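You operate a simulated robot arm through the tools that you are given. There is no shell and no other tool. Be economical: measure what you need, move in short steps, check, and stop when the job is done.

You run a simulated robot arm. Do the job below in one go: nothing can be reset, and whatever is moved stays where it is left.

JOB
Open the bobbin drawer, take the yellow wax block from the inside of the bobbin drawer and leave it on the top of the repair stand, then shut the drawer. Put the red oil can on the bench top. Open the bottom drawer of the repair stand, take the green bundle band and put it in the inside of the bottom drawer of the repair stand and shut the drawer again. Take the narrow cap on the bench top and put it away on the cap board on the front shelf. Press the red plunger two times. Put the jar with a yellow lid on the bench top away on the second shelf from the bottom of the open rack. Open the side gate, take the short orange handle and put it on the board of the grey stand and shut the gate again. Shut the right cupboard door of the bench. Open the lower right bench drawer, fetch the yellow tin and set it inside, then shut the drawer. Open the tool drawer of the near winder. The order is free. Set down upright: red oil can, jar with a yellow lid, short orange handle.
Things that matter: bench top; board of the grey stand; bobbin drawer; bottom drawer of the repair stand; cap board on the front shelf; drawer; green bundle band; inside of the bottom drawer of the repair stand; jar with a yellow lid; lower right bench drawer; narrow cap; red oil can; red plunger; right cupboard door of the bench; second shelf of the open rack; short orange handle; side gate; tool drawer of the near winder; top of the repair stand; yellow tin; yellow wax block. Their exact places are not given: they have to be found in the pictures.

Only the result counts: the job must be done as asked and must still hold three seconds after the hand-in. Knocking over, shifting, dropping, spilling or breaking anything else fails it. A push-on lid holds only when it is set on centred and level and pressed home; a screw cap is set on level and turned clockwise until tight.

ROBOT AND FRAMES
A 7-joint arm with a fingered hand on a trunk, on a base that drives. Base frame: it is fixed to the floor where the robot stands at the start and does not move with it; the origin is under the middle of the robot, x ahead of it, y to its left, z up. Lengths are in m, angles in degrees, forces in N, time in s.
With the tool pointing down near the work surface it reaches from about 0.2 to 0.72 m from the robot's upright axis, wherever it stands. Its first joint turns from -166.0 to 166.0 degrees. Places, roughly: bench top [-0.8, 4.9, 0.8]; board of the grey stand [-2.8, 4.8, 0.6]; bobbin drawer [0.7, 0, 0.7]; bottom drawer of the repair stand [0.8, 3.8, 0.2]; cap board on the front shelf (40x15 cm) [-7.3, -1.98, 0.82]; drawer [-1, 3.7, 0.4]; green bundle band (13x10x3 cm) [-1.1, 5.2, 0.8]; inside of the bottom drawer of the repair stand [0.8, 3.8, 0.1]; jar with a yellow lid (7x7x10 cm) [-0.7, 5.6, 0.8]; lower right bench drawer [-1, 3.7, 0.5]; narrow cap (5x5x4 cm) [-0.8, 5.3, 0.8]; red oil can (17x7x28 cm) [1, 3.5, 0.9]; red plunger [-0.9, 5.5, 0.9]; right cupboard door of the bench [-0.2, 5.8, 0.4]; second shelf of the open rack [1, 5, 0.6]; short orange handle (4x4x11 cm) [-0.6, 5.3, 0.9]; side gate [-2.5, 4.8, 0.6]; tool drawer of the near winder [-6.8, 2.4, 0.5]; top of the repair stand (12x20 cm) [0.76, 3.6, 0.8]; yellow tin (7x7x6 cm) [-0.6, 3.6, 0.8]; yellow wax block (4x5x3 cm) [0.6, -0.1, 0.6]. Payload 4 kg.
Tool frame: the origin (TCP) lies between the finger pads and is the grasp point; the fingertips stand 0.026 m ahead of it; z points along the fingers, y is the line along which they close. The gripper opens to 0.132 m. The gripper's body begins 0.073 m behind the TCP. The gripper is a hand of 4 fingers: y runs from the thumb to the fingers, the wrist lies at [0, 0, -0.239] in the tool frame.
Orientation is that of the tool frame in the base frame, as a unit quaternion [x, y, z, w]. With the fingers straight down and closing along the base's y, the tool's x points along the base's -x, its y along +y and its z along -z.

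CONTROLS
- The arm moves only by the tool send_rows. Its argument "motion" is a list of rows, each an object of numbers (a shift or turn left out is 0): "tx", "ty", "tz": the shift along the base's x, y, z in m; "wx", "wy", "wz": the turn, a rotation vector about the base's x, y, z in rad. In form: [{"tx": .., "ty": .., "tz": .., "wx": .., "wy": .., "wz": ..}, ...]. A call has 1 to 8 rows; each row shifts and turns the commanded pose from where the row before left it. A row lasts 0.2 s, in which the tool goes at most 0.05 m and 8.6 degrees; a call with a longer step from one row to the next is refused whole. Where a pose cannot be reached the arm comes as near as it can. A force on the tool above 40 N (or 10 N above the force at the start of the call, whichever is more), or a blocked arm, ends the call early, and 0.2 s more pass. In this call time passes only in rows, and 0.2 s behind the last. It gives the time, the measured TCP pose, the force on the tool (base axes), the opening and the grip force at its end, in the units of the frame above (readings bear some noise), with the torque about the TCP (base axes, N m) and any sound that the robot's microphone picked up.
- Cameras (640 x 400 px; columns grow to the right, rows downward): "scene" is now at [0.0266, 0.1393, 1.1655]; the picture's right is [-0.14, -0.99, 0.00], its down [-0.59, 0.09, -0.80] and it looks along [0.79, -0.11, -0.60] (base axes); focal length 278 px, centre (320, 200). "wrist" rides on the gripper at [0.068, 0.002, -0.097] in the tool frame; the picture's right is [-0.03, 1.00, 0.00], its down [-0.82, -0.02, -0.58] and it looks along [-0.58, -0.01, 0.82] (tool axes); focal length 270 px, centre (320, 200).
- grab_frame(camera): a new picture of that camera. The clock stands still meanwhile.
- raise_lower(by): slides the trunk up (or, below 0, down) by that many m; the arm and the scene camera ride with it, the base frame stays. It gives what a move gives, with no picture.
- base_move(legs): drives the robot by 1 to 6 legs, each [ahead, turn to the left] in m and degrees, along the robot's own axes; the way and the turn of a leg run together, so that a leg with both is an arc; at most 1.5 m and 180 degrees a leg. The arm and the cameras ride along, it lands a little off, and it stops where it bumps. It gives what a move gives.
- curl_fingers(finger1, finger2, finger3, thumb_bend): sets how far each is bent, from 0 (flat) to 1 (curled in); at 0.3 the hand is open as for a grip, at 0.7 the pads meet at the TCP. One left out holds its place. A second passes; each finger stops where it meets its share of the squeeze, and holds until it gets a number again. It is the only way to open and close the hand. It gives what a move gives, with no picture; readings hold the bend of each and the force on the fingers (four entries, about 0 where the hand has none), thumb and palm.
- pan_tilt(pan, tilt): turns the head with the scene camera to pan (to the left, within 155 degrees either way) and tilt (down, from -29 to 69), counted from straight ahead of the robot. It gives what a move gives.
- pixel_to_xyz(camera, pixels): there is no depth. For up to 12 entries [column, row, z] of the newest picture of that camera ("zoom" is the newest enlarged one), the place [x, y] in the base frame at which the ray of that pixel passes the height z, good to about 0.003 m. The clock stands still meanwhile.
- zoom(camera, box): a new picture of the part [left, top, right, bottom] of that camera's present view, enlarged. The clock stands still meanwhile.
- close_job(): hands the job in; it is judged then, once.

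Go step by step. Measure first, check grasps and placings, and put right what went wrong. The budget is 385 turns and 360 pictures, counting those below and the enlarged ones. Unless the task says otherwise, let go and move clear before handing in.

The tools are called after "Call:" by a JSON object that holds its "name" and its "arguments". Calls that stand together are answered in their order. send_rows: Moves the arm, as the interface text tells. Its arguments: {"type":"object","properties":{"motion":{"type":"array","items":{"type":"object","properties":{"tx":{"type":"number"},"ty":{"type":"number"},"tz":{"type":"number"},"wx":{"type":"number"},"wy":{"type":"number"},"wz":{"type":"number"}}}}},"required":["motion"]} The other tools are called the same way: raise_lower (by) slides the trunk up or down; curl_fingers (finger1, finger2, finger3, thumb_bend) moves the fingers one by one; base_move (legs) drives the base; pan_tilt (pan, tilt) turns the head that bears the scene camera; grab_frame (camera) takes a picture; pixel_to_xyz (camera, pixels) gives the place at which the rays of pixels pass given heights; zoom (camera, box) takes an enlarged picture of a part of a camera's view; close_job () hands the job in.

At the start:

```text
time: 0.0
position: [0.4196, 0.0993, 0.9586]
orientation: [0.0, 1.0, -0.001, 0.0]
force: [0.6, -0.2, 0.3]
moment: [-0.01, 0.0, 0.02]
opening: 0.1319
gripper_force: 0.1
shape: jaw
bend: [0.3, 0.3, 0.3, 0.3]
finger forces: [0.0, 0.0, 0.0, 0.1, 0.1, 0.0]
trunk travel left (down, up): [-0.125, 0.465]
robot x, y, heading: [0.0019, 0.0001, 0.1]
head pan, tilt: [-8.2, 36.8]
```

scene: 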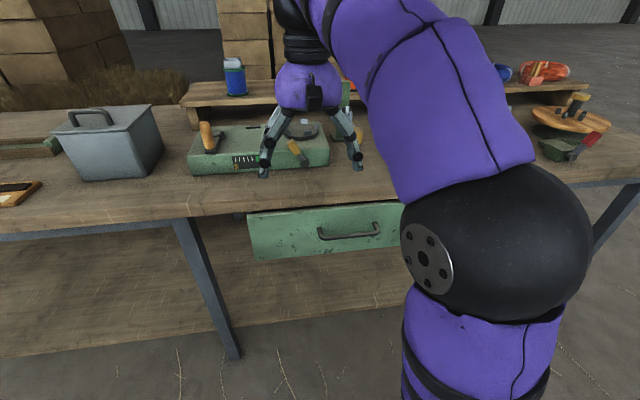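
wrist: 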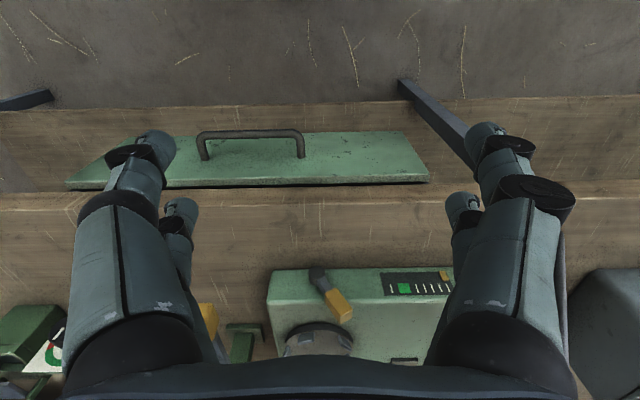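

The green drawer front with a bow handle at scene (350,232) and wrist (250,140) is the bobbin drawer. I measure the handle from both cameras.

Call:
{"name": "pixel_to_xyz", "arguments": {"camera": "scene", "pixels": [[320, 238, 0.66], [378, 232, 0.66], [320, 238, 0.62], [378, 232, 0.62], [350, 237, 0.64], [250, 215, 0.72], [255, 260, 0.56], [320, 238, 0.58], [378, 232, 0.58]]}}

Call:
{"name": "pixel_to_xyz", "arguments": {"camera": "wrist", "pixels": [[199, 135, 0.66], [303, 133, 0.66], [199, 135, 0.62], [303, 133, 0.62], [250, 133, 0.64], [68, 185, 0.72], [428, 180, 0.72], [199, 135, 0.58], [303, 133, 0.58]]}}

```text
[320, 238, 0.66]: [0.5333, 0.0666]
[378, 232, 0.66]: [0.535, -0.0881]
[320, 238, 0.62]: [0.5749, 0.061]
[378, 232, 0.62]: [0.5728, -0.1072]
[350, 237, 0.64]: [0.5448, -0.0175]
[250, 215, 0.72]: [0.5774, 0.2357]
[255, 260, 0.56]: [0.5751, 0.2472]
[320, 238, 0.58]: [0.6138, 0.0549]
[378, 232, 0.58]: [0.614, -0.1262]
```

```text
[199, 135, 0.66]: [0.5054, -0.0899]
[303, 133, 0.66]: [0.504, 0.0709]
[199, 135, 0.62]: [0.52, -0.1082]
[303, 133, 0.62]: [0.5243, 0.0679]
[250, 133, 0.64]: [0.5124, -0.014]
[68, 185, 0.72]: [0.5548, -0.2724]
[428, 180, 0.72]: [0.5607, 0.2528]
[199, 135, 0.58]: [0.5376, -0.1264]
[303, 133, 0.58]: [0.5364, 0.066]
```

Call:
{"name": "zoom", "arguments": {"camera": "scene", "box": [230, 180, 420, 280]}}

Call:
{"name": "zoom", "arguments": {"camera": "wrist", "box": [60, 100, 440, 220]}}

```text
3.37 times, centred on (325, 230) of scene
```

zoom: 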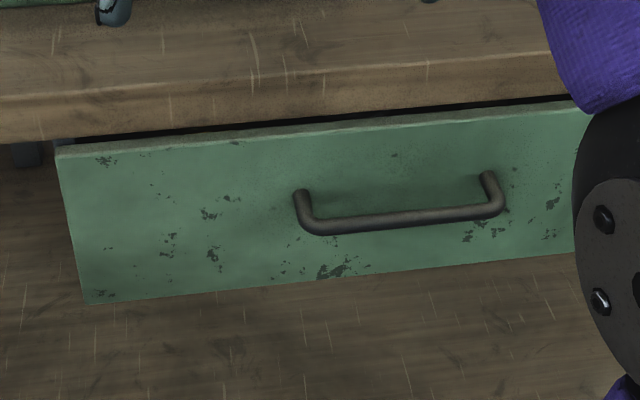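

```text
1.68 times, centred on (250, 160) of wrist
```

zoom: 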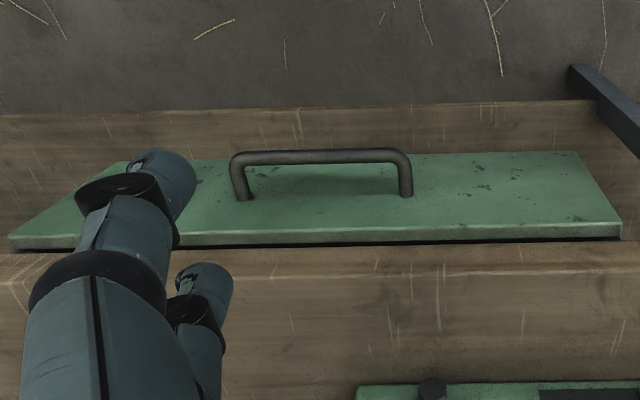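

Call:
{"name": "pixel_to_xyz", "arguments": {"camera": "scene", "pixels": [[325, 194, 0.8], [325, 194, 0.76], [325, 206, 0.76], [325, 206, 0.72], [325, 209, 0.76], [325, 209, 0.72], [320, 228, 0.707]]}}

Call:
{"name": "pixel_to_xyz", "arguments": {"camera": "wrist", "pixels": [[295, 202, 0.8], [295, 202, 0.76], [295, 186, 0.76], [295, 186, 0.72], [295, 179, 0.76], [295, 179, 0.72], [205, 158, 0.707]]}}

```text
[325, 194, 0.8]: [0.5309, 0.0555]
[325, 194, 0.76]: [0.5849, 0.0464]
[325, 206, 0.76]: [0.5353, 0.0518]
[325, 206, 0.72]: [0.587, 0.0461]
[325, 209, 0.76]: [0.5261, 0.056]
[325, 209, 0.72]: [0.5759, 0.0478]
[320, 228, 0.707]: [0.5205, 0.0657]
```

```text
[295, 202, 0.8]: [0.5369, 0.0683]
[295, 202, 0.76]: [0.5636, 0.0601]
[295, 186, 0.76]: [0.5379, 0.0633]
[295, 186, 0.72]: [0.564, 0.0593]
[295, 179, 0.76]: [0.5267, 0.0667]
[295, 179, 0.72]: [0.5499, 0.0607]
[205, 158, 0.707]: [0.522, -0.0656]
```

Handle bar lies at x≈0.487, z≈0.707, y from -0.066 to 0.073; drawer face x≈0.523, bench edge top z≈0.80. I back off 0.2 m, then turn the hand horizontal with vertical closing.

Call:
{"name": "base_move", "arguments": {"legs": [[-0.2, 0]]}}

Call:
{"name": "send_rows", "arguments": {"motion": [{"tx": 0.01, "wx": 0.0864, "wy": -0.0864, "wz": -0.0864}, {"tx": 0.01, "wx": 0.0864, "wy": -0.0864, "wz": -0.0864}, {"tx": 0.01, "wx": 0.0864, "wy": -0.0864, "wz": -0.0864}, {"tx": 0.01, "wx": 0.0864, "wy": -0.0864, "wz": -0.0864}, {"tx": 0.01, "wx": 0.0864, "wy": -0.0864, "wz": -0.0864}, {"tx": 0.01, "wx": 0.0864, "wy": -0.0864, "wz": -0.0864}, {"tx": 0.01, "wx": 0.0864, "wy": -0.0864, "wz": -0.0864}]}}

Call:
{"name": "send_rows", "arguments": {"motion": [{"tx": 0.01, "wx": 0.0864, "wy": -0.0864, "wz": -0.0864}, {"tx": 0.01, "wx": 0.0864, "wy": -0.0864, "wz": -0.0864}, {"tx": 0.01, "wx": 0.0864, "wy": -0.0864, "wz": -0.0864}, {"tx": 0.01, "wx": 0.0864, "wy": -0.0864, "wz": -0.0864}, {"tx": 0.01, "wx": 0.0864, "wy": -0.0864, "wz": -0.0864}, {"tx": 0.01, "wx": 0.0864, "wy": -0.0864, "wz": -0.0864}, {"tx": 0.01, "wx": 0.0864, "wy": -0.0864, "wz": -0.0864}]}}

```text
time: 1.6
position: [0.2181, 0.0994, 0.9593]
orientation: [-0.001, 1.0, 0.0, 0.0]
force: [0.3, -0.2, 0.2]
moment: [-0.03, -0.02, 0.0]
opening: 0.1317
gripper_force: 0.0
shape: jaw
bend: [0.3, 0.3, 0.3, 0.3]
finger forces: [0.0, 0.0, 0.0, 0.1, 0.0, 0.0]
trunk travel left (down, up): [-0.125, 0.465]
robot x, y, heading: [-0.1988, -0.0006, 0.0]
head pan, tilt: [-8.2, 36.8]
```

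```text
time: 3.2
position: [0.2886, 0.0989, 0.9592]
orientation: [0.289, 0.866, 0.29, 0.289]
force: [0.6, -0.6, 0.2]
moment: [0.02, -0.02, 0.03]
opening: 0.132
gripper_force: 0.1
shape: jaw
bend: [0.3, 0.3, 0.3, 0.3]
finger forces: [0.0, 0.1, 0.1, 0.0, 0.0, 0.0]
trunk travel left (down, up): [-0.125, 0.465]
robot x, y, heading: [-0.2021, -0.0014, 0.0]
head pan, tilt: [-8.2, 36.8]
```

```text
time: 4.8
position: [0.3588, 0.0994, 0.9597]
orientation: [0.5, 0.499, 0.5, 0.501]
force: [0.7, -0.5, 0.2]
moment: [-0.02, 0.05, 0.0]
opening: 0.1318
gripper_force: 0.1
shape: jaw
bend: [0.3, 0.3, 0.3, 0.3]
finger forces: [0.1, 0.1, 0.1, 0.0, 0.1, 0.1]
trunk travel left (down, up): [-0.125, 0.465]
robot x, y, heading: [-0.2016, -0.0001, 0.1]
head pan, tilt: [-8.2, 36.8]
```

Hand is horizontal with closing along z. Lower to handle height.

Call:
{"name": "send_rows", "arguments": {"motion": [{"ty": -0.016, "tz": -0.042}, {"ty": -0.016, "tz": -0.042}, {"ty": -0.016, "tz": -0.042}, {"ty": -0.016, "tz": -0.042}, {"ty": -0.016, "tz": -0.042}, {"ty": -0.016, "tz": -0.042}, {"tx": 0.03}, {"tx": 0.03}]}}

Call:
{"name": "grab_frame", "arguments": {"camera": "scene"}}

Call:
{"name": "grab_frame", "arguments": {"camera": "wrist"}}

```text
time: 6.6
position: [0.4313, 0.004, 0.71]
orientation: [0.501, 0.5, 0.5, 0.5]
force: [-0.4, 1.0, -1.0]
moment: [0.01, 0.03, 0.01]
opening: 0.1315
gripper_force: 0.0
shape: jaw
bend: [0.3, 0.3, 0.3, 0.3]
finger forces: [0.0, 0.0, 0.0, 0.0, 0.1, 0.0]
out of reach, approached as far as the arm can: row 5, 6
trunk travel left (down, up): [-0.125, 0.465]
robot x, y, heading: [-0.2025, 0.0007, -0.1]
head pan, tilt: [-8.2, 36.8]
```

```text
355 pictures are left
```

scene: 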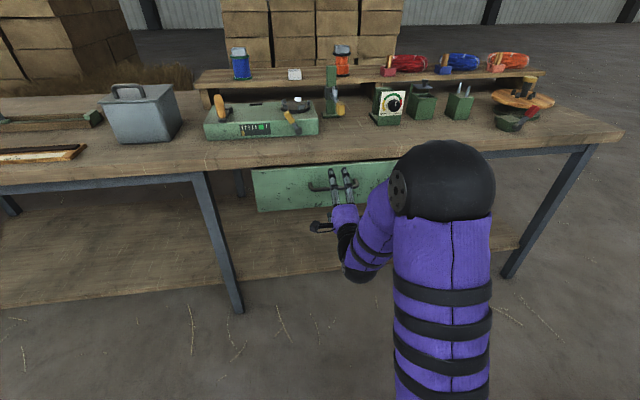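

```text
354 pictures are left
```

wrist: 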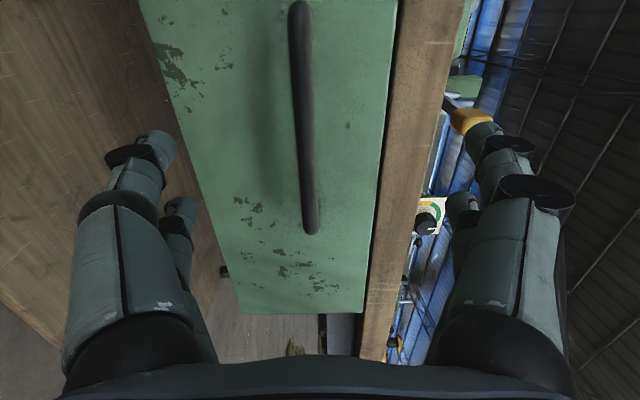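

Bar is between the fingers (wrist col 300). Advance 5 cm and close.

Call:
{"name": "send_rows", "arguments": {"motion": [{"tx": 0.025, "tz": -0.003}, {"tx": 0.025}]}}

Call:
{"name": "curl_fingers", "arguments": {"finger1": 0.75, "finger2": 0.75, "finger3": 0.75, "thumb_bend": 0.75}}

Call:
{"name": "base_move", "arguments": {"legs": [[-0.12, 0]]}}

Call:
{"name": "grab_frame", "arguments": {"camera": "scene"}}

```text
time: 7.2
position: [0.4801, 0.0046, 0.7051]
orientation: [0.5, 0.5, 0.5, 0.499]
force: [0.0, 0.1, -0.6]
moment: [0.01, 0.01, 0.03]
opening: 0.1318
gripper_force: 0.1
shape: jaw
bend: [0.3, 0.3, 0.3, 0.3]
finger forces: [0.0, 0.1, 0.0, 0.0, 0.0, 0.0]
trunk travel left (down, up): [-0.125, 0.465]
robot x, y, heading: [-0.1999, -0.005, -0.1]
head pan, tilt: [-8.2, 36.8]
```

```text
time: 8.2
position: [0.4811, 0.0035, 0.7051]
orientation: [0.5, 0.501, 0.499, 0.5]
force: [-0.7, -0.4, -7.3]
moment: [-0.14, 0.02, 0.0]
opening: 0.0
gripper_force: 3.9
shape: fingers
bend: [0.74, 0.74, 0.73, 0.71]
finger forces: [0.0, 0.0, 0.0, 0.0, 8.3, 0.0]
trunk travel left (down, up): [-0.125, 0.465]
robot x, y, heading: [-0.2028, 0.0008, -0.1]
head pan, tilt: [-8.2, 36.8]
```

```text
time: 9.4
position: [0.3598, 0.0043, 0.7064]
orientation: [0.499, 0.5, 0.5, 0.501]
force: [1.2, -0.6, -4.2]
moment: [-0.1, -0.01, -0.03]
opening: 0.0001
gripper_force: 4.1
shape: fingers
bend: [0.74, 0.74, 0.73, 0.71]
finger forces: [0.0, 0.1, 0.0, 0.0, 7.7, 0.0]
trunk travel left (down, up): [-0.125, 0.465]
robot x, y, heading: [-0.3205, 0.0012, -0.0]
head pan, tilt: [-8.2, 36.8]
```

```text
353 pictures are left
```

scene: 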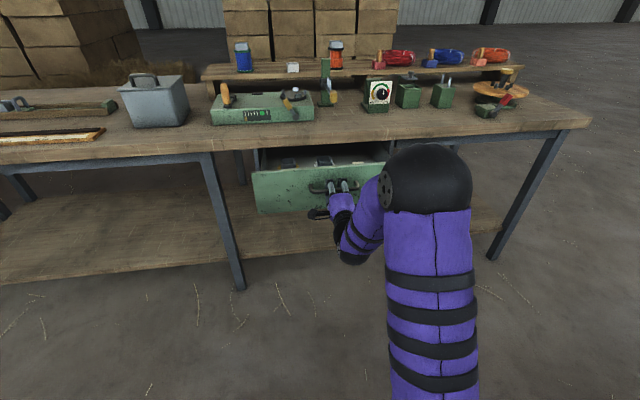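

The drawer follows. Pull 8 cm more.

Call:
{"name": "base_move", "arguments": {"legs": [[-0.08, 0]]}}

Call:
{"name": "zoom", "arguments": {"camera": "scene", "box": [230, 120, 400, 226]}}

```text
time: 10.5
position: [0.2813, 0.0032, 0.7068]
orientation: [0.499, 0.5, 0.5, 0.501]
force: [1.9, 1.2, -3.5]
moment: [-0.02, 0.0, 0.0]
opening: 0.0001
gripper_force: 2.0
shape: fingers
bend: [0.74, 0.74, 0.73, 0.72]
finger forces: [0.1, 0.1, 0.0, 0.0, 2.3, 0.0]
trunk travel left (down, up): [-0.125, 0.465]
robot x, y, heading: [-0.4037, -0.0008, 0.2]
head pan, tilt: [-8.2, 36.8]
```

```text
3.76 times, centred on (315, 173) of scene
```

zoom: 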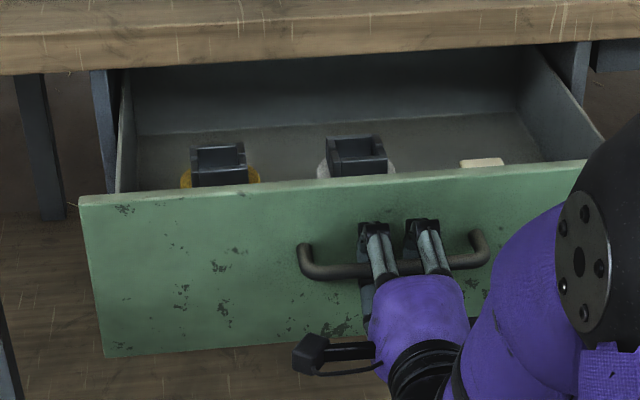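

Drawer is open about 0.2 m and the pale yellow block shows at zoom (482,162). Release, back out, raise and turn the hand down.

Call:
{"name": "curl_fingers", "arguments": {"finger1": 0.3, "finger2": 0.3, "finger3": 0.3, "thumb_bend": 0.3}}

Call:
{"name": "send_rows", "arguments": {"motion": [{"tx": -0.04}, {"tx": -0.04}, {"tz": 0.045}, {"tz": 0.045}, {"tz": 0.045}, {"tz": 0.045}, {"tz": 0.045}, {"tz": 0.045}]}}

Call:
{"name": "send_rows", "arguments": {"motion": [{"wx": -0.0864, "wy": 0.0864, "wz": 0.0864}, {"wx": -0.0864, "wy": 0.0864, "wz": 0.0864}, {"wx": -0.0864, "wy": 0.0864, "wz": 0.0864}, {"wx": -0.0864, "wy": 0.0864, "wz": 0.0864}, {"wx": -0.0864, "wy": 0.0864, "wz": 0.0864}, {"wx": -0.0864, "wy": 0.0864, "wz": 0.0864}, {"wx": -0.0864, "wy": 0.0864, "wz": 0.0864}]}}

Call:
{"name": "send_rows", "arguments": {"motion": [{"tx": 0.01, "ty": -0.012, "wx": -0.0864, "wy": 0.0864, "wz": 0.0864}, {"tx": 0.01, "ty": -0.012, "wx": -0.0864, "wy": 0.0864, "wz": 0.0864}, {"tx": 0.01, "ty": -0.012, "wx": -0.0864, "wy": 0.0864, "wz": 0.0864}, {"tx": 0.01, "ty": -0.012, "wx": -0.0864, "wy": 0.0864, "wz": 0.0864}, {"tx": 0.01, "ty": -0.012, "wx": -0.0864, "wy": 0.0864, "wz": 0.0864}, {"tx": 0.01, "ty": -0.012, "wx": -0.0864, "wy": 0.0864, "wz": 0.0864}, {"tx": 0.01, "ty": -0.012, "wx": -0.0864, "wy": 0.0864, "wz": 0.0864}]}}

Call:
{"name": "grab_frame", "arguments": {"camera": "wrist"}}

Call:
{"name": "grab_frame", "arguments": {"camera": "scene"}}

```text
time: 11.5
position: [0.2813, 0.0034, 0.7063]
orientation: [0.5, 0.5, 0.5, 0.5]
force: [0.5, 0.4, 0.5]
moment: [-0.01, 0.0, 0.01]
opening: 0.1322
gripper_force: 0.1
shape: fingers
bend: [0.3, 0.3, 0.3, 0.3]
finger forces: [0.0, 0.1, 0.0, 0.0, 0.1, 0.1]
trunk travel left (down, up): [-0.125, 0.465]
robot x, y, heading: [-0.4067, 0.0037, 0.2]
head pan, tilt: [-8.2, 36.8]
```

```text
time: 13.3
position: [0.201, 0.004, 0.9771]
orientation: [0.499, 0.5, 0.5, 0.501]
force: [-0.1, 0.5, 0.6]
moment: [0.0, -0.01, 0.01]
opening: 0.1324
gripper_force: 0.1
shape: fingers
bend: [0.3, 0.3, 0.3, 0.3]
finger forces: [0.0, 0.0, 0.0, 0.1, 0.0, 0.1]
trunk travel left (down, up): [-0.125, 0.465]
robot x, y, heading: [-0.3988, 0.0017, 0.2]
head pan, tilt: [-8.2, 36.8]
```

```text
time: 14.9
position: [0.1995, 0.0037, 0.9771]
orientation: [0.286, 0.867, 0.29, 0.289]
force: [0.1, -1.0, 0.6]
moment: [-0.01, 0.01, -0.01]
opening: 0.1327
gripper_force: 0.1
shape: fingers
bend: [0.3, 0.3, 0.3, 0.3]
finger forces: [0.1, 0.0, 0.0, 0.1, 0.0, 0.1]
trunk travel left (down, up): [-0.125, 0.465]
robot x, y, heading: [-0.4052, 0.0024, -0.1]
head pan, tilt: [-8.2, 36.8]
```

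```text
time: 16.5
position: [0.1865, -0.0515, 0.8915]
orientation: [-0.002, 1.0, 0.001, 0.002]
force: [0.4, 0.4, 0.5]
moment: [-0.04, -0.01, 0.01]
opening: 0.1331
gripper_force: 0.1
shape: fingers
bend: [0.3, 0.3, 0.3, 0.3]
finger forces: [0.0, 0.0, 0.0, 0.0, 0.0, 0.1]
out of reach, approached as far as the arm can: row 3, 4, 5, 6, 7
trunk travel left (down, up): [-0.125, 0.465]
robot x, y, heading: [-0.3998, -0.0009, -0.0]
head pan, tilt: [-8.2, 36.8]
```

```text
351 pictures are left
```

wrist: 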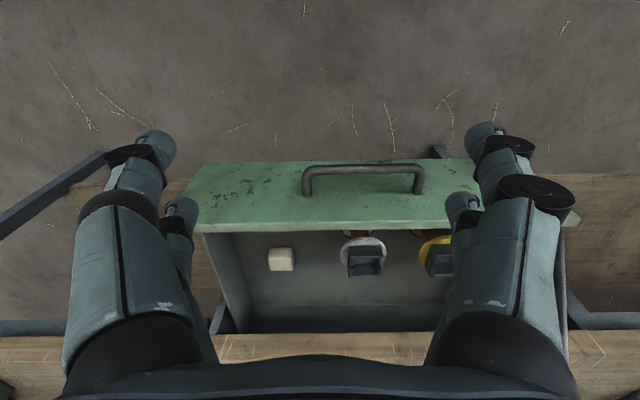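

```text
350 pictures are left
```

scene: 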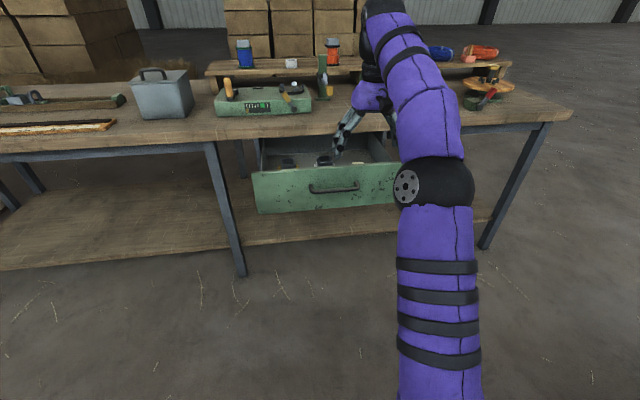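

Reach is short from here; drive ahead 0.2 m and measure the cream block (wrist (281,258)).

Call:
{"name": "base_move", "arguments": {"legs": [[0.2, 0]]}}

Call:
{"name": "grab_frame", "arguments": {"camera": "wrist"}}

Call:
{"name": "pan_tilt", "arguments": {"pan": -10, "tilt": 50}}

Call:
{"name": "grab_frame", "arguments": {"camera": "scene"}}

```text
time: 18.1
position: [0.3876, -0.0519, 0.8902]
orientation: [-0.001, 1.0, 0.0, 0.001]
force: [0.2, -0.2, -0.5]
moment: [0.03, -0.01, -0.03]
opening: 0.133
gripper_force: 0.0
shape: fingers
bend: [0.3, 0.3, 0.3, 0.3]
finger forces: [0.1, 0.1, 0.0, 0.1, 0.1, 0.0]
trunk travel left (down, up): [-0.125, 0.465]
robot x, y, heading: [-0.1982, 0.0037, 0.1]
head pan, tilt: [-8.2, 36.8]
```

```text
349 pictures are left
```

wrist: 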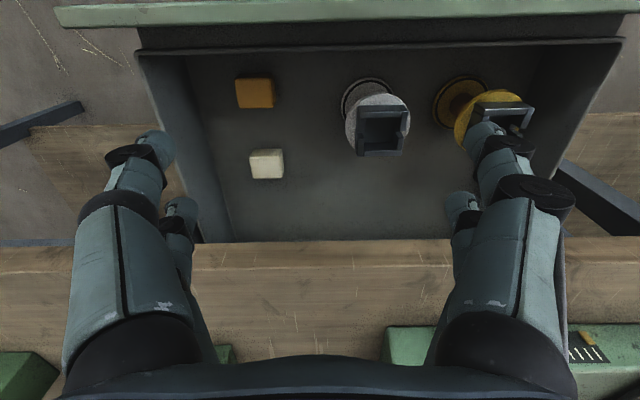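

```text
time: 18.9
position: [0.3875, -0.0522, 0.8905]
orientation: [0.0, 1.0, 0.0, 0.001]
force: [0.0, 0.0, 0.2]
moment: [0.03, 0.0, -0.02]
opening: 0.1333
gripper_force: 0.0
shape: fingers
bend: [0.3, 0.3, 0.3, 0.3]
finger forces: [0.0, 0.0, 0.0, 0.0, 0.0, 0.1]
trunk travel left (down, up): [-0.125, 0.465]
robot x, y, heading: [-0.2031, 0.0015, -0.1]
head pan, tilt: [-10.0, 50.0]
```

```text
348 pictures are left
```

scene: 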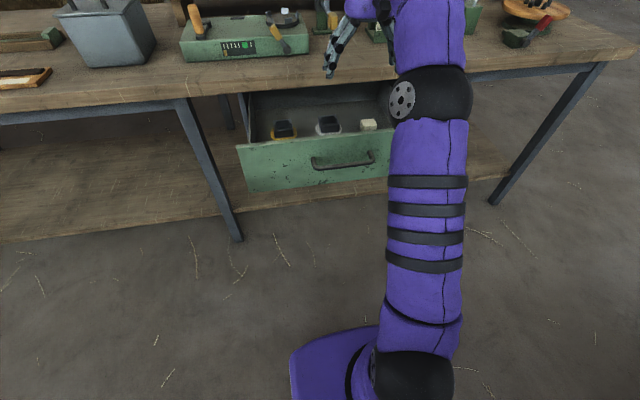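

Two blocks appear: an amber one (255,93) and a cream one (267,164). Zoom to judge colours and measure.

Call:
{"name": "zoom", "arguments": {"camera": "wrist", "box": [190, 50, 390, 200]}}

Call:
{"name": "pixel_to_xyz", "arguments": {"camera": "wrist", "pixels": [[235, 80, 0.64], [273, 80, 0.64], [254, 109, 0.64], [254, 93, 0.66], [254, 93, 0.62], [254, 93, 0.64], [150, 50, 0.72], [620, 45, 0.72], [270, 12, 0.76]]}}

```text
2.67 times, centred on (290, 125) of wrist
```

zoom: 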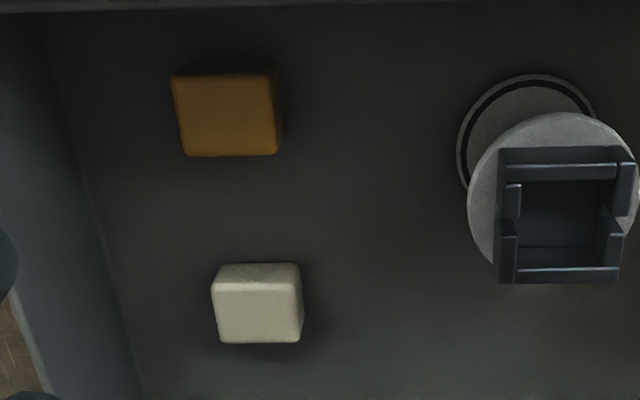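

```text
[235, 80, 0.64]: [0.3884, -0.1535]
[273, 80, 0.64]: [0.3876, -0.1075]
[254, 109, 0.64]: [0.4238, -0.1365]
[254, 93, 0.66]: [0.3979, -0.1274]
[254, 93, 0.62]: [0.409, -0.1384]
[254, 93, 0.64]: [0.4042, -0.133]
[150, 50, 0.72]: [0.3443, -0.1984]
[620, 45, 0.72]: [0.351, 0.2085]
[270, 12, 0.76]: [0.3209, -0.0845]
```

The amber block is the yellow wax, top about z 0.61 at (0.41,-0.14). Turn the hand 90° so it closes along x, narrow the fingers, and move above it.

Call:
{"name": "curl_fingers", "arguments": {"finger1": 0.45, "finger2": 0.45, "finger3": 0.45, "thumb_bend": 0.45}}

Call:
{"name": "send_rows", "arguments": {"motion": [{"tx": 0.004, "ty": -0.015, "wz": -0.143}, {"tx": 0.004, "ty": -0.015, "wz": -0.143}, {"tx": 0.004, "ty": -0.015, "wz": -0.143}, {"tx": 0.004, "ty": -0.015, "wz": -0.143}, {"tx": 0.004, "ty": -0.015, "wz": -0.143}, {"tx": 0.0, "ty": -0.014, "wz": -0.143}, {"wz": -0.143}, {"wz": -0.143}]}}

Call:
{"name": "send_rows", "arguments": {"motion": [{"wz": -0.143}, {"wz": -0.143}, {"wz": -0.141}, {"tz": -0.03}, {"tz": -0.03}, {"tz": -0.03}]}}

Call:
{"name": "grab_frame", "arguments": {"camera": "wrist"}}

```text
time: 19.9
position: [0.3888, -0.0528, 0.8901]
orientation: [-0.001, 1.0, 0.0, 0.001]
force: [-0.1, -0.4, -0.4]
moment: [-0.01, 0.0, -0.03]
opening: 0.0837
gripper_force: 0.0
shape: fingers
bend: [0.45, 0.45, 0.45, 0.45]
finger forces: [0.1, 0.0, 0.0, 0.0, 0.0, 0.1]
trunk travel left (down, up): [-0.125, 0.465]
robot x, y, heading: [-0.201, -0.0012, 0.3]
head pan, tilt: [-10.0, 50.0]
```

```text
time: 21.6
position: [0.4221, -0.0882, 0.8527]
orientation: [0.541, 0.841, -0.001, 0.003]
force: [-0.9, 0.0, 0.4]
moment: [-0.03, 0.0, -0.01]
opening: 0.0837
gripper_force: 0.1
shape: fingers
bend: [0.45, 0.45, 0.45, 0.45]
finger forces: [0.0, 0.0, 0.1, 0.1, 0.0, 0.0]
out of reach, approached as far as the arm can: row 2, 3, 4, 5, 6
trunk travel left (down, up): [-0.125, 0.465]
robot x, y, heading: [-0.2004, 0.0019, -0.0]
head pan, tilt: [-10.0, 50.0]
```

```text
time: 23.1
position: [0.422, -0.0887, 0.763]
orientation: [0.706, 0.708, -0.001, 0.002]
force: [0.0, 0.0, 0.1]
moment: [-0.02, 0.0, -0.02]
opening: 0.0833
gripper_force: 0.0
shape: fingers
bend: [0.45, 0.45, 0.45, 0.45]
finger forces: [0.0, 0.0, 0.1, 0.1, 0.0, 0.0]
trunk travel left (down, up): [-0.125, 0.465]
robot x, y, heading: [-0.2009, 0.0032, 0.4]
head pan, tilt: [-10.0, 50.0]
```

```text
346 pictures are left
```

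wrist: 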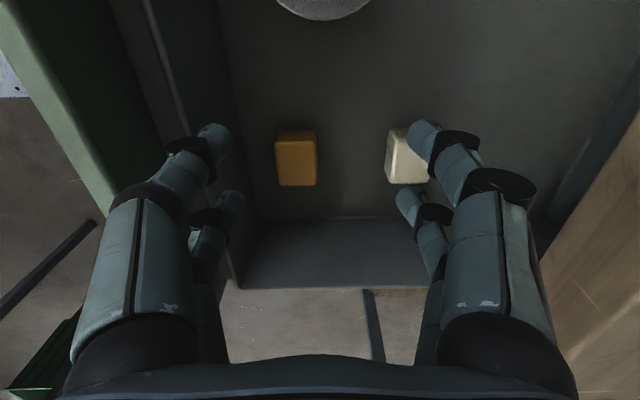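

Call:
{"name": "pixel_to_xyz", "arguments": {"camera": "wrist", "pixels": [[277, 139, 0.61], [316, 139, 0.61], [297, 184, 0.61], [297, 160, 0.61], [297, 160, 0.63], [388, 155, 0.61]]}}

```text
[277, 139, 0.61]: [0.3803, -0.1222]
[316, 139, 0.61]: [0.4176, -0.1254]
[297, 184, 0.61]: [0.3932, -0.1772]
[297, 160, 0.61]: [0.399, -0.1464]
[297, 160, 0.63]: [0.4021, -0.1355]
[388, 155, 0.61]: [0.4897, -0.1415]
```

Block centre ≈ (0.399,-0.149). Tilt 0.2 rad away from the drawer front and descend above it.

Call:
{"name": "send_rows", "arguments": {"motion": [{"tx": -0.006, "ty": -0.015, "wy": 0.1}, {"tx": -0.006, "ty": -0.015, "wy": 0.1}, {"tx": -0.006, "ty": -0.015}, {"tx": -0.005, "ty": -0.015}, {"tz": -0.03}, {"tz": -0.03}, {"tz": -0.03}, {"tz": -0.03}]}}

Call:
{"name": "grab_frame", "arguments": {"camera": "wrist"}}

```text
time: 24.7
position: [0.3982, -0.1486, 0.6868]
orientation: [0.704, 0.704, -0.069, -0.064]
force: [1.5, -0.5, 24.7]
moment: [-0.17, 0.56, 0.1]
opening: 0.0808
gripper_force: 23.8
shape: fingers
bend: [0.45, 0.45, 0.52, 0.45]
finger forces: [0.1, 0.0, 34.1, 0.0, 12.8, 0.0]
trunk travel left (down, up): [-0.125, 0.465]
robot x, y, heading: [-0.2038, 0.0021, 0.0]
head pan, tilt: [-10.0, 50.0]
stopped in row 8: the force on the tool passed its limit at 48 N (the readings are from after the stop); the commanded pose is now the measured one
```

```text
345 pictures are left
```

wrist: 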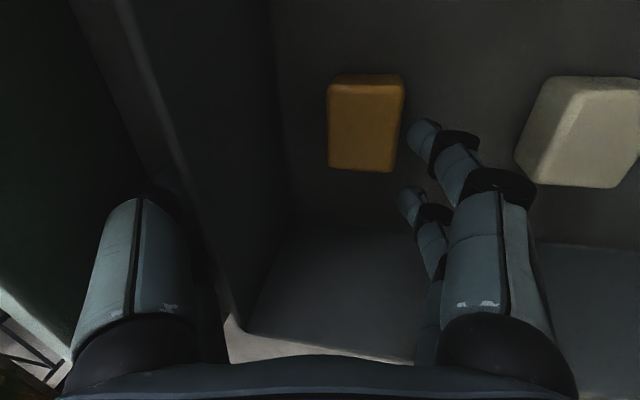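

A finger met the inner front wall of the drawer. Raise and look.

Call:
{"name": "send_rows", "arguments": {"motion": [{"tz": 0.03}, {"tz": 0.04}]}}

Call:
{"name": "grab_frame", "arguments": {"camera": "wrist"}}

Call:
{"name": "zoom", "arguments": {"camera": "scene", "box": [225, 60, 425, 200]}}

```text
time: 25.3
position: [0.4005, -0.1508, 0.7505]
orientation: [0.703, 0.704, -0.071, -0.068]
force: [-1.3, -0.1, -0.4]
moment: [0.03, 0.01, -0.01]
opening: 0.0831
gripper_force: 0.1
shape: fingers
bend: [0.45, 0.45, 0.45, 0.45]
finger forces: [0.1, 0.1, 0.1, 0.0, 0.0, 0.0]
trunk travel left (down, up): [-0.125, 0.465]
robot x, y, heading: [-0.2, -0.0, -0.0]
head pan, tilt: [-10.0, 50.0]
```

```text
344 pictures are left
```

wrist: 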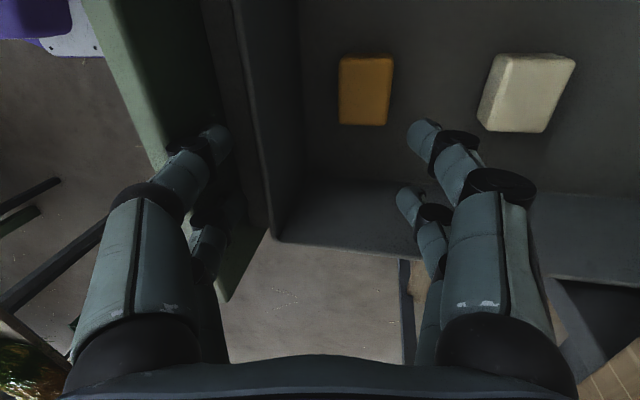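

```text
2.86 times, centred on (325, 130) of scene
```

zoom: 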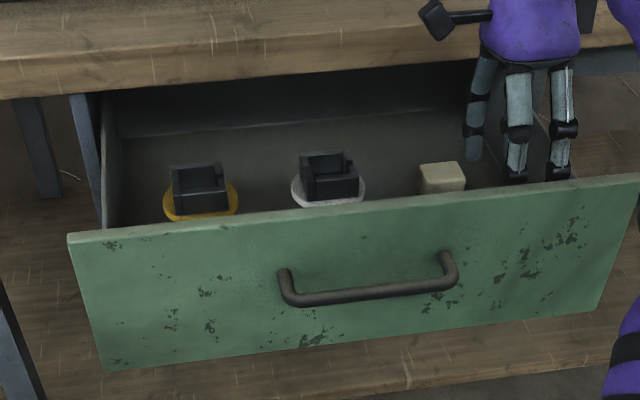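

Call:
{"name": "pixel_to_xyz", "arguments": {"camera": "wrist", "pixels": [[235, 50, 0.69], [270, 200, 0.69], [275, 236, 0.69], [270, 200, 0.67], [300, 100, 0.58], [341, 90, 0.6], [392, 90, 0.6], [366, 58, 0.6], [366, 124, 0.6], [366, 90, 0.6], [480, 100, 0.6], [410, 180, 0.58]]}}

```text
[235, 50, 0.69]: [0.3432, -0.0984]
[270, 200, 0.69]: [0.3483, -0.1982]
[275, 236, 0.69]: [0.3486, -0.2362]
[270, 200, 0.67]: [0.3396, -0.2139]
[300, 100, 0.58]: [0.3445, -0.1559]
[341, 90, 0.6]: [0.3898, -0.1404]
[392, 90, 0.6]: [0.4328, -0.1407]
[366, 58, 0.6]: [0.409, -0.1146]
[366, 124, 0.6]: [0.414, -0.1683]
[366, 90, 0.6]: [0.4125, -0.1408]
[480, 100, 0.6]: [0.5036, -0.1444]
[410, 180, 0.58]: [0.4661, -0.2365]
```

Inner front wall is at x≈0.345, block centre ≈ (0.412,-0.141). Shift the hand, narrow slightly, and descend in steps.

Call:
{"name": "curl_fingers", "arguments": {"finger1": 0.48, "finger2": 0.48, "finger3": 0.48, "thumb_bend": 0.48}}

Call:
{"name": "send_rows", "arguments": {"motion": [{"tx": 0.013, "ty": 0.009}, {"tz": -0.03}, {"tz": -0.03}, {"tz": -0.03}, {"tz": -0.02}]}}

Call:
{"name": "grab_frame", "arguments": {"camera": "wrist"}}

```text
time: 26.3
position: [0.4001, -0.1497, 0.7506]
orientation: [0.703, 0.705, -0.07, -0.067]
force: [-0.1, -1.4, 0.0]
moment: [-0.03, 0.01, 0.0]
opening: 0.0734
gripper_force: 0.1
shape: fingers
bend: [0.48, 0.48, 0.48, 0.48]
finger forces: [0.1, 0.0, 0.1, 0.0, 0.0, 0.0]
trunk travel left (down, up): [-0.125, 0.465]
robot x, y, heading: [-0.2029, -0.0025, 0.4]
head pan, tilt: [-10.0, 50.0]
```

```text
time: 26.9
position: [0.4118, -0.1397, 0.7312]
orientation: [0.703, 0.705, -0.07, -0.064]
force: [0.6, 0.2, 1.1]
moment: [0.05, 0.01, -0.01]
opening: 0.073
gripper_force: 0.0
shape: fingers
bend: [0.48, 0.48, 0.48, 0.48]
finger forces: [0.0, 0.0, 0.1, 0.1, 0.0, 0.0]
trunk travel left (down, up): [-0.125, 0.465]
robot x, y, heading: [-0.1953, -0.0007, -0.0]
head pan, tilt: [-10.0, 50.0]
stopped in row 3: the force on the tool passed its limit at 49 N (the readings are from after the stop); the commanded pose is now the measured one
```

```text
342 pictures are left
```

wrist: 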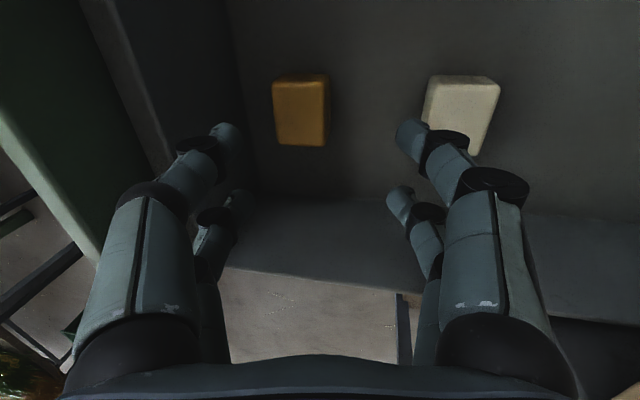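

The second stop left no lasting force at z 0.731 with clearance visible. Retry in small steps.

Call:
{"name": "send_rows", "arguments": {"motion": [{"tz": -0.015}, {"tz": -0.015}]}}

Call:
{"name": "grab_frame", "arguments": {"camera": "scene"}}

```text
time: 27.5
position: [0.4123, -0.1396, 0.7017]
orientation: [0.703, 0.704, -0.069, -0.065]
force: [-0.3, 0.3, 0.9]
moment: [-0.01, -0.04, 0.0]
opening: 0.0732
gripper_force: 0.1
shape: fingers
bend: [0.48, 0.48, 0.48, 0.48]
finger forces: [0.0, 0.0, 0.0, 0.1, 0.1, 0.0]
trunk travel left (down, up): [-0.125, 0.465]
robot x, y, heading: [-0.1996, 0.0015, 0.1]
head pan, tilt: [-10.0, 50.0]
```

```text
341 pictures are left
```

scene: 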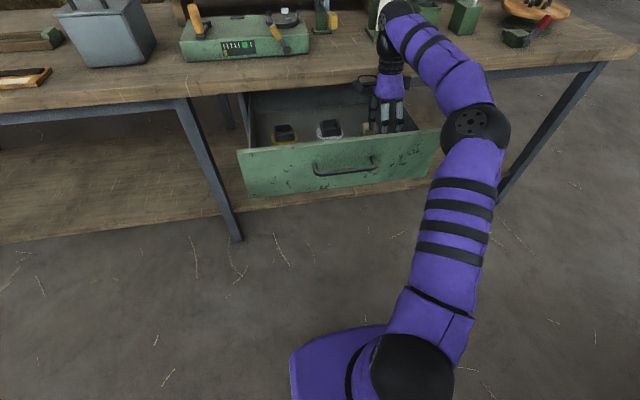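

Call:
{"name": "pan_tilt", "arguments": {"pan": -12, "tilt": 32}}

Call:
{"name": "zoom", "arguments": {"camera": "scene", "box": [270, 20, 470, 170]}}

```text
time: 28.3
position: [0.4127, -0.1403, 0.7021]
orientation: [0.704, 0.704, -0.069, -0.064]
force: [-0.3, 0.1, 0.4]
moment: [0.0, -0.01, 0.01]
opening: 0.073
gripper_force: 0.0
shape: fingers
bend: [0.48, 0.48, 0.48, 0.48]
finger forces: [0.1, 0.0, 0.1, 0.0, 0.0, 0.1]
trunk travel left (down, up): [-0.125, 0.465]
robot x, y, heading: [-0.2002, -0.0015, 0.1]
head pan, tilt: [-12.0, 32.0]
```

```text
2.67 times, centred on (370, 95) of scene
```

zoom: 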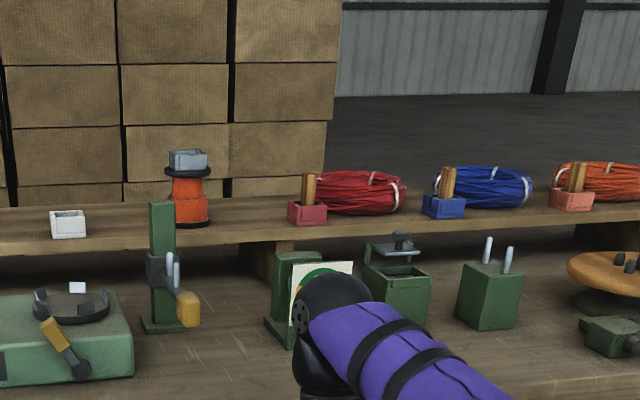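

Call:
{"name": "pixel_to_xyz", "arguments": {"camera": "zoom", "pixels": [[275, 335, 0.8], [150, 330, 0.8], [395, 325, 0.8], [300, 320, 0.85], [350, 270, 0.9]]}}

```text
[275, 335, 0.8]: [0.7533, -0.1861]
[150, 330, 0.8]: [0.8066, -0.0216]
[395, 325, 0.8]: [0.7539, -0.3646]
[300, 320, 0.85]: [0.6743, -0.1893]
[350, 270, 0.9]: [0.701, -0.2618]
```

Bench items are at x>0.67, clear of the wrist. Continue down.

Call:
{"name": "send_rows", "arguments": {"motion": [{"tz": -0.015}, {"tz": -0.015}, {"tz": -0.015}, {"tz": -0.015}]}}

Call:
{"name": "grab_frame", "arguments": {"camera": "wrist"}}

```text
time: 29.2
position: [0.4136, -0.1392, 0.663]
orientation: [0.705, 0.704, -0.064, -0.055]
force: [0.0, -2.1, 18.4]
moment: [0.08, -0.65, -0.03]
opening: 0.0682
gripper_force: 8.4
shape: fingers
bend: [0.52, 0.51, 0.48, 0.48]
finger forces: [10.9, 7.1, 0.0, 0.0, 0.0, 0.0]
trunk travel left (down, up): [-0.125, 0.465]
robot x, y, heading: [-0.1998, -0.0012, -0.2]
head pan, tilt: [-12.0, 32.0]
stopped in row 4: the force on the tool passed its limit at 49 N (the readings are from after the stop); the commanded pose is now the measured one
```

```text
339 pictures are left
```

wrist: 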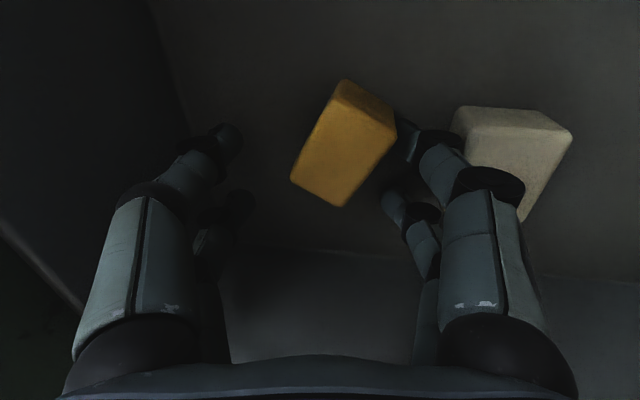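

Right fingers reached the floor (floor z≈0.63), so the block top is ≈0.66 and it got turned slightly. Raise a bit and re-measure.

Call:
{"name": "send_rows", "arguments": {"motion": [{"tz": 0.025}, {"tz": 0.025}]}}

Call:
{"name": "grab_frame", "arguments": {"camera": "wrist"}}

Call:
{"name": "pixel_to_xyz", "arguments": {"camera": "wrist", "pixels": [[320, 100, 0.66], [320, 200, 0.66], [420, 100, 0.66], [420, 200, 0.66]]}}

```text
time: 29.8
position: [0.4138, -0.1401, 0.7097]
orientation: [0.705, 0.704, -0.065, -0.059]
force: [-0.5, -0.5, 0.2]
moment: [0.01, 0.02, 0.03]
opening: 0.0723
gripper_force: 0.1
shape: fingers
bend: [0.48, 0.48, 0.48, 0.48]
finger forces: [0.1, 0.1, 0.0, 0.0, 0.0, 0.1]
trunk travel left (down, up): [-0.125, 0.465]
robot x, y, heading: [-0.1992, -0.0011, 0.1]
head pan, tilt: [-12.0, 32.0]
```

```text
338 pictures are left
```

wrist: 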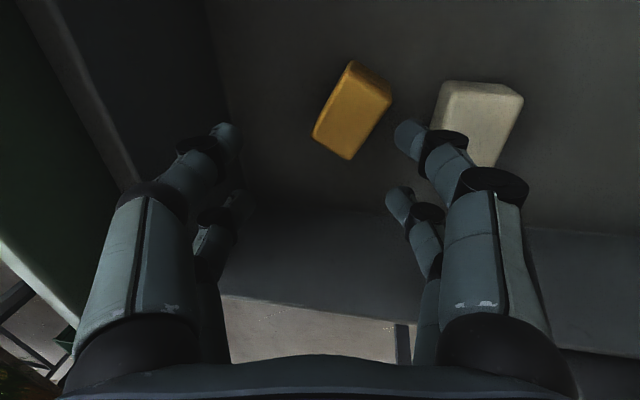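

```text
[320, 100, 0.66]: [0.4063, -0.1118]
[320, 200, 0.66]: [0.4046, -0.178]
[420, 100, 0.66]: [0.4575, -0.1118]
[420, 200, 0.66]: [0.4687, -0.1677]
```

Call:
{"name": "zoom", "arguments": {"camera": "wrist", "box": [280, 40, 540, 190]}}

```text
2.46 times, centred on (410, 115) of wrist
```

zoom: 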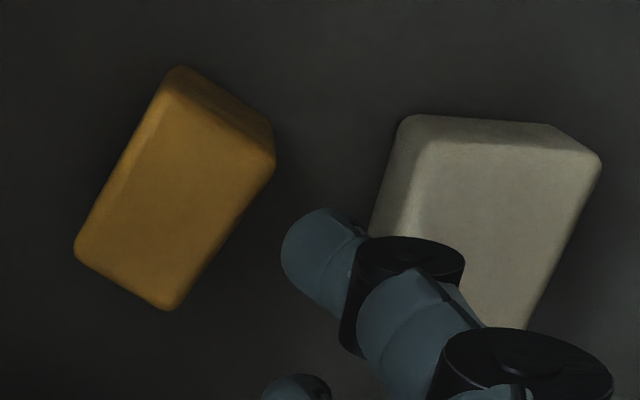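

Call:
{"name": "pixel_to_xyz", "arguments": {"camera": "zoom", "pixels": [[170, 100, 0.66], [272, 162, 0.66], [168, 308, 0.66], [78, 252, 0.66], [172, 205, 0.66], [360, 220, 0.66], [405, 130, 0.66]]}}

```text
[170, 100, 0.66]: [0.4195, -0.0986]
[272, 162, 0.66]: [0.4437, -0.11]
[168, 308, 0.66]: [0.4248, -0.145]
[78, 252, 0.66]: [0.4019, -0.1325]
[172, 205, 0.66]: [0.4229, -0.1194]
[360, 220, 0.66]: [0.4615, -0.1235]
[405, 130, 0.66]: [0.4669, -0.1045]
```

Triangulating earlier views puts the block top at z≈0.63 (floor 0.60). Re-measure at that height.

Call:
{"name": "pixel_to_xyz", "arguments": {"camera": "zoom", "pixels": [[170, 100, 0.63], [272, 162, 0.63], [168, 308, 0.63], [78, 252, 0.63], [172, 205, 0.63], [375, 220, 0.63], [405, 130, 0.63], [505, 220, 0.63], [180, 65, 0.6]]}}

```text
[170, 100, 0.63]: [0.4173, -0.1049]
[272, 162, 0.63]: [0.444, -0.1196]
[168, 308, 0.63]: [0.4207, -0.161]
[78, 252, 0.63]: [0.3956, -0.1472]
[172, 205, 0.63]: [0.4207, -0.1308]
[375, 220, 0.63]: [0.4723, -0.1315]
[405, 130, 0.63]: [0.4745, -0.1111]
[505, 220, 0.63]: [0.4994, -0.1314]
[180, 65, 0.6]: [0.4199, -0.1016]
```

Block centre ≈ (0.420,-0.133), short axis about -29° from +x. Undo tilt, turn the hand -0.5 rad, narrow, then look.

Call:
{"name": "curl_fingers", "arguments": {"finger1": 0.53, "finger2": 0.53, "finger3": 0.53, "thumb_bend": 0.53}}

Call:
{"name": "send_rows", "arguments": {"motion": [{"wy": -0.09, "tx": 0.003, "ty": 0.004}, {"wy": -0.09, "tx": 0.003, "ty": 0.003}, {"wz": -0.125}, {"wz": -0.125}, {"wz": -0.125}, {"wz": -0.125}, {"tz": -0.015}]}}

Call:
{"name": "grab_frame", "arguments": {"camera": "wrist"}}

```text
time: 30.8
position: [0.4137, -0.1402, 0.7089]
orientation: [0.705, 0.704, -0.065, -0.058]
force: [-0.6, -0.4, 0.1]
moment: [0.0, 0.01, 0.0]
opening: 0.0562
gripper_force: 0.0
shape: fingers
bend: [0.53, 0.53, 0.53, 0.53]
finger forces: [0.0, 0.0, 0.1, 0.0, 0.0, 0.0]
trunk travel left (down, up): [-0.125, 0.465]
robot x, y, heading: [-0.2005, -0.0024, 0.2]
head pan, tilt: [-12.0, 32.0]
```

```text
time: 32.4
position: [0.4196, -0.1339, 0.695]
orientation: [0.861, 0.509, -0.002, 0.005]
force: [0.3, 0.6, 0.4]
moment: [0.03, 0.0, -0.01]
opening: 0.0563
gripper_force: 0.1
shape: fingers
bend: [0.53, 0.53, 0.53, 0.53]
finger forces: [0.1, 0.0, 0.0, 0.0, 0.0, 0.0]
trunk travel left (down, up): [-0.125, 0.465]
robot x, y, heading: [-0.2028, -0.0055, 0.1]
head pan, tilt: [-12.0, 32.0]
```

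```text
336 pictures are left
```

wrist: 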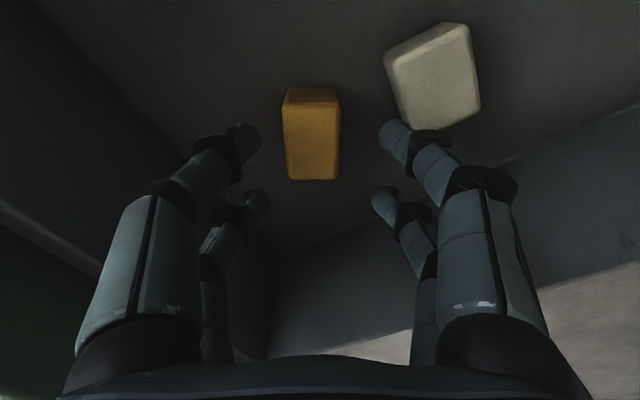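

Block sits centred between the fingers (TCP line hits (316,140)); cream is clear. Descend 6 cm and close.

Call:
{"name": "send_rows", "arguments": {"motion": [{"tz": -0.015}, {"tz": -0.015}, {"tz": -0.015}, {"tz": -0.015}]}}

Call:
{"name": "grab_frame", "arguments": {"camera": "wrist"}}

```text
time: 33.3
position: [0.4205, -0.1319, 0.6568]
orientation: [0.861, 0.509, 0.002, 0.008]
force: [-1.7, -3.1, 22.1]
moment: [0.47, 0.71, 0.07]
opening: 0.055
gripper_force: 11.7
shape: fingers
bend: [0.53, 0.53, 0.55, 0.53]
finger forces: [0.1, 0.0, 8.2, 0.0, 14.5, 0.0]
trunk travel left (down, up): [-0.125, 0.465]
robot x, y, heading: [-0.2006, 0.001, 0.3]
head pan, tilt: [-12.0, 32.0]
stopped in row 4: the force on the tool passed its limit at 53 N (the readings are from after the stop); the commanded pose is now the measured one
```

```text
335 pictures are left
```

wrist: 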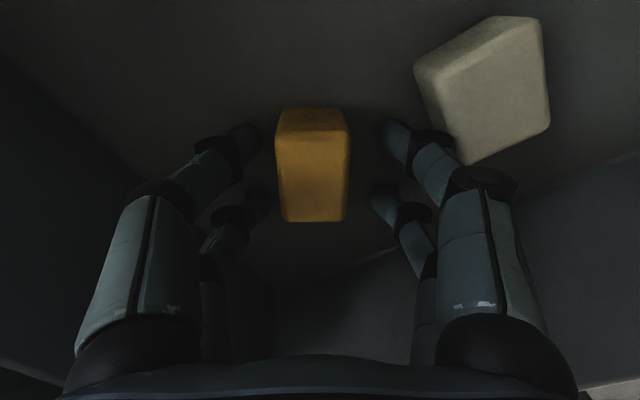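

Left digits touch the floor; the block is between the fingers. Lift 4 mm and close.

Call:
{"name": "send_rows", "arguments": {"motion": [{"tz": 0.004}]}}

Call:
{"name": "curl_fingers", "arguments": {"finger1": 0.7, "finger2": 0.7, "finger3": 0.7, "thumb_bend": 0.7}}

Call:
{"name": "send_rows", "arguments": {"motion": [{"tz": 0.03}, {"tz": 0.03}, {"tz": 0.03}]}}

Call:
{"name": "grab_frame", "arguments": {"camera": "wrist"}}

```text
time: 33.7
position: [0.4213, -0.1321, 0.6569]
orientation: [0.861, 0.509, 0.001, 0.008]
force: [0.2, -1.2, 9.0]
moment: [0.24, 0.22, 0.01]
opening: 0.0549
gripper_force: 4.2
shape: fingers
bend: [0.53, 0.53, 0.54, 0.53]
finger forces: [0.0, 0.0, 1.7, 0.0, 7.3, 0.1]
trunk travel left (down, up): [-0.125, 0.465]
robot x, y, heading: [-0.1981, 0.0008, -0.3]
head pan, tilt: [-12.0, 32.0]
```

```text
time: 34.7
position: [0.4217, -0.1328, 0.6559]
orientation: [0.861, 0.509, 0.002, 0.007]
force: [0.0, -0.1, -0.5]
moment: [0.01, 0.01, 0.04]
opening: 0.0262
gripper_force: 10.2
shape: fingers
bend: [0.62, 0.66, 0.69, 0.65]
finger forces: [6.4, 3.4, 0.2, 0.1, 9.8, 0.0]
trunk travel left (down, up): [-0.125, 0.465]
robot x, y, heading: [-0.2023, -0.0032, 0.1]
head pan, tilt: [-12.0, 32.0]
```

```text
time: 35.5
position: [0.423, -0.132, 0.7469]
orientation: [0.86, 0.51, 0.0, 0.007]
force: [-0.5, 0.3, -1.3]
moment: [-0.03, 0.0, 0.02]
opening: 0.0261
gripper_force: 10.3
shape: fingers
bend: [0.62, 0.66, 0.69, 0.65]
finger forces: [6.4, 3.3, 0.4, 0.1, 9.6, 0.0]
trunk travel left (down, up): [-0.125, 0.465]
robot x, y, heading: [-0.2049, -0.0021, 0.1]
head pan, tilt: [-12.0, 32.0]
```

```text
334 pictures are left
```

wrist: 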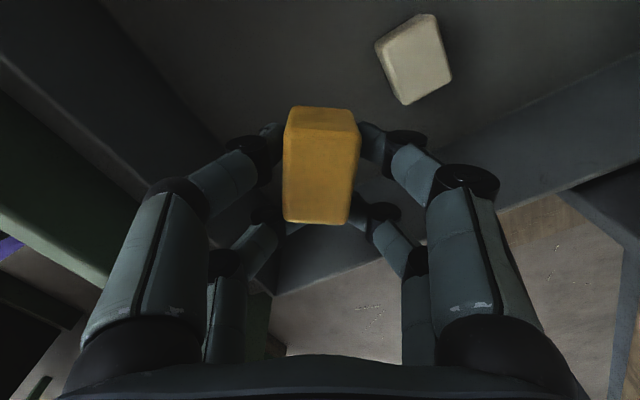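

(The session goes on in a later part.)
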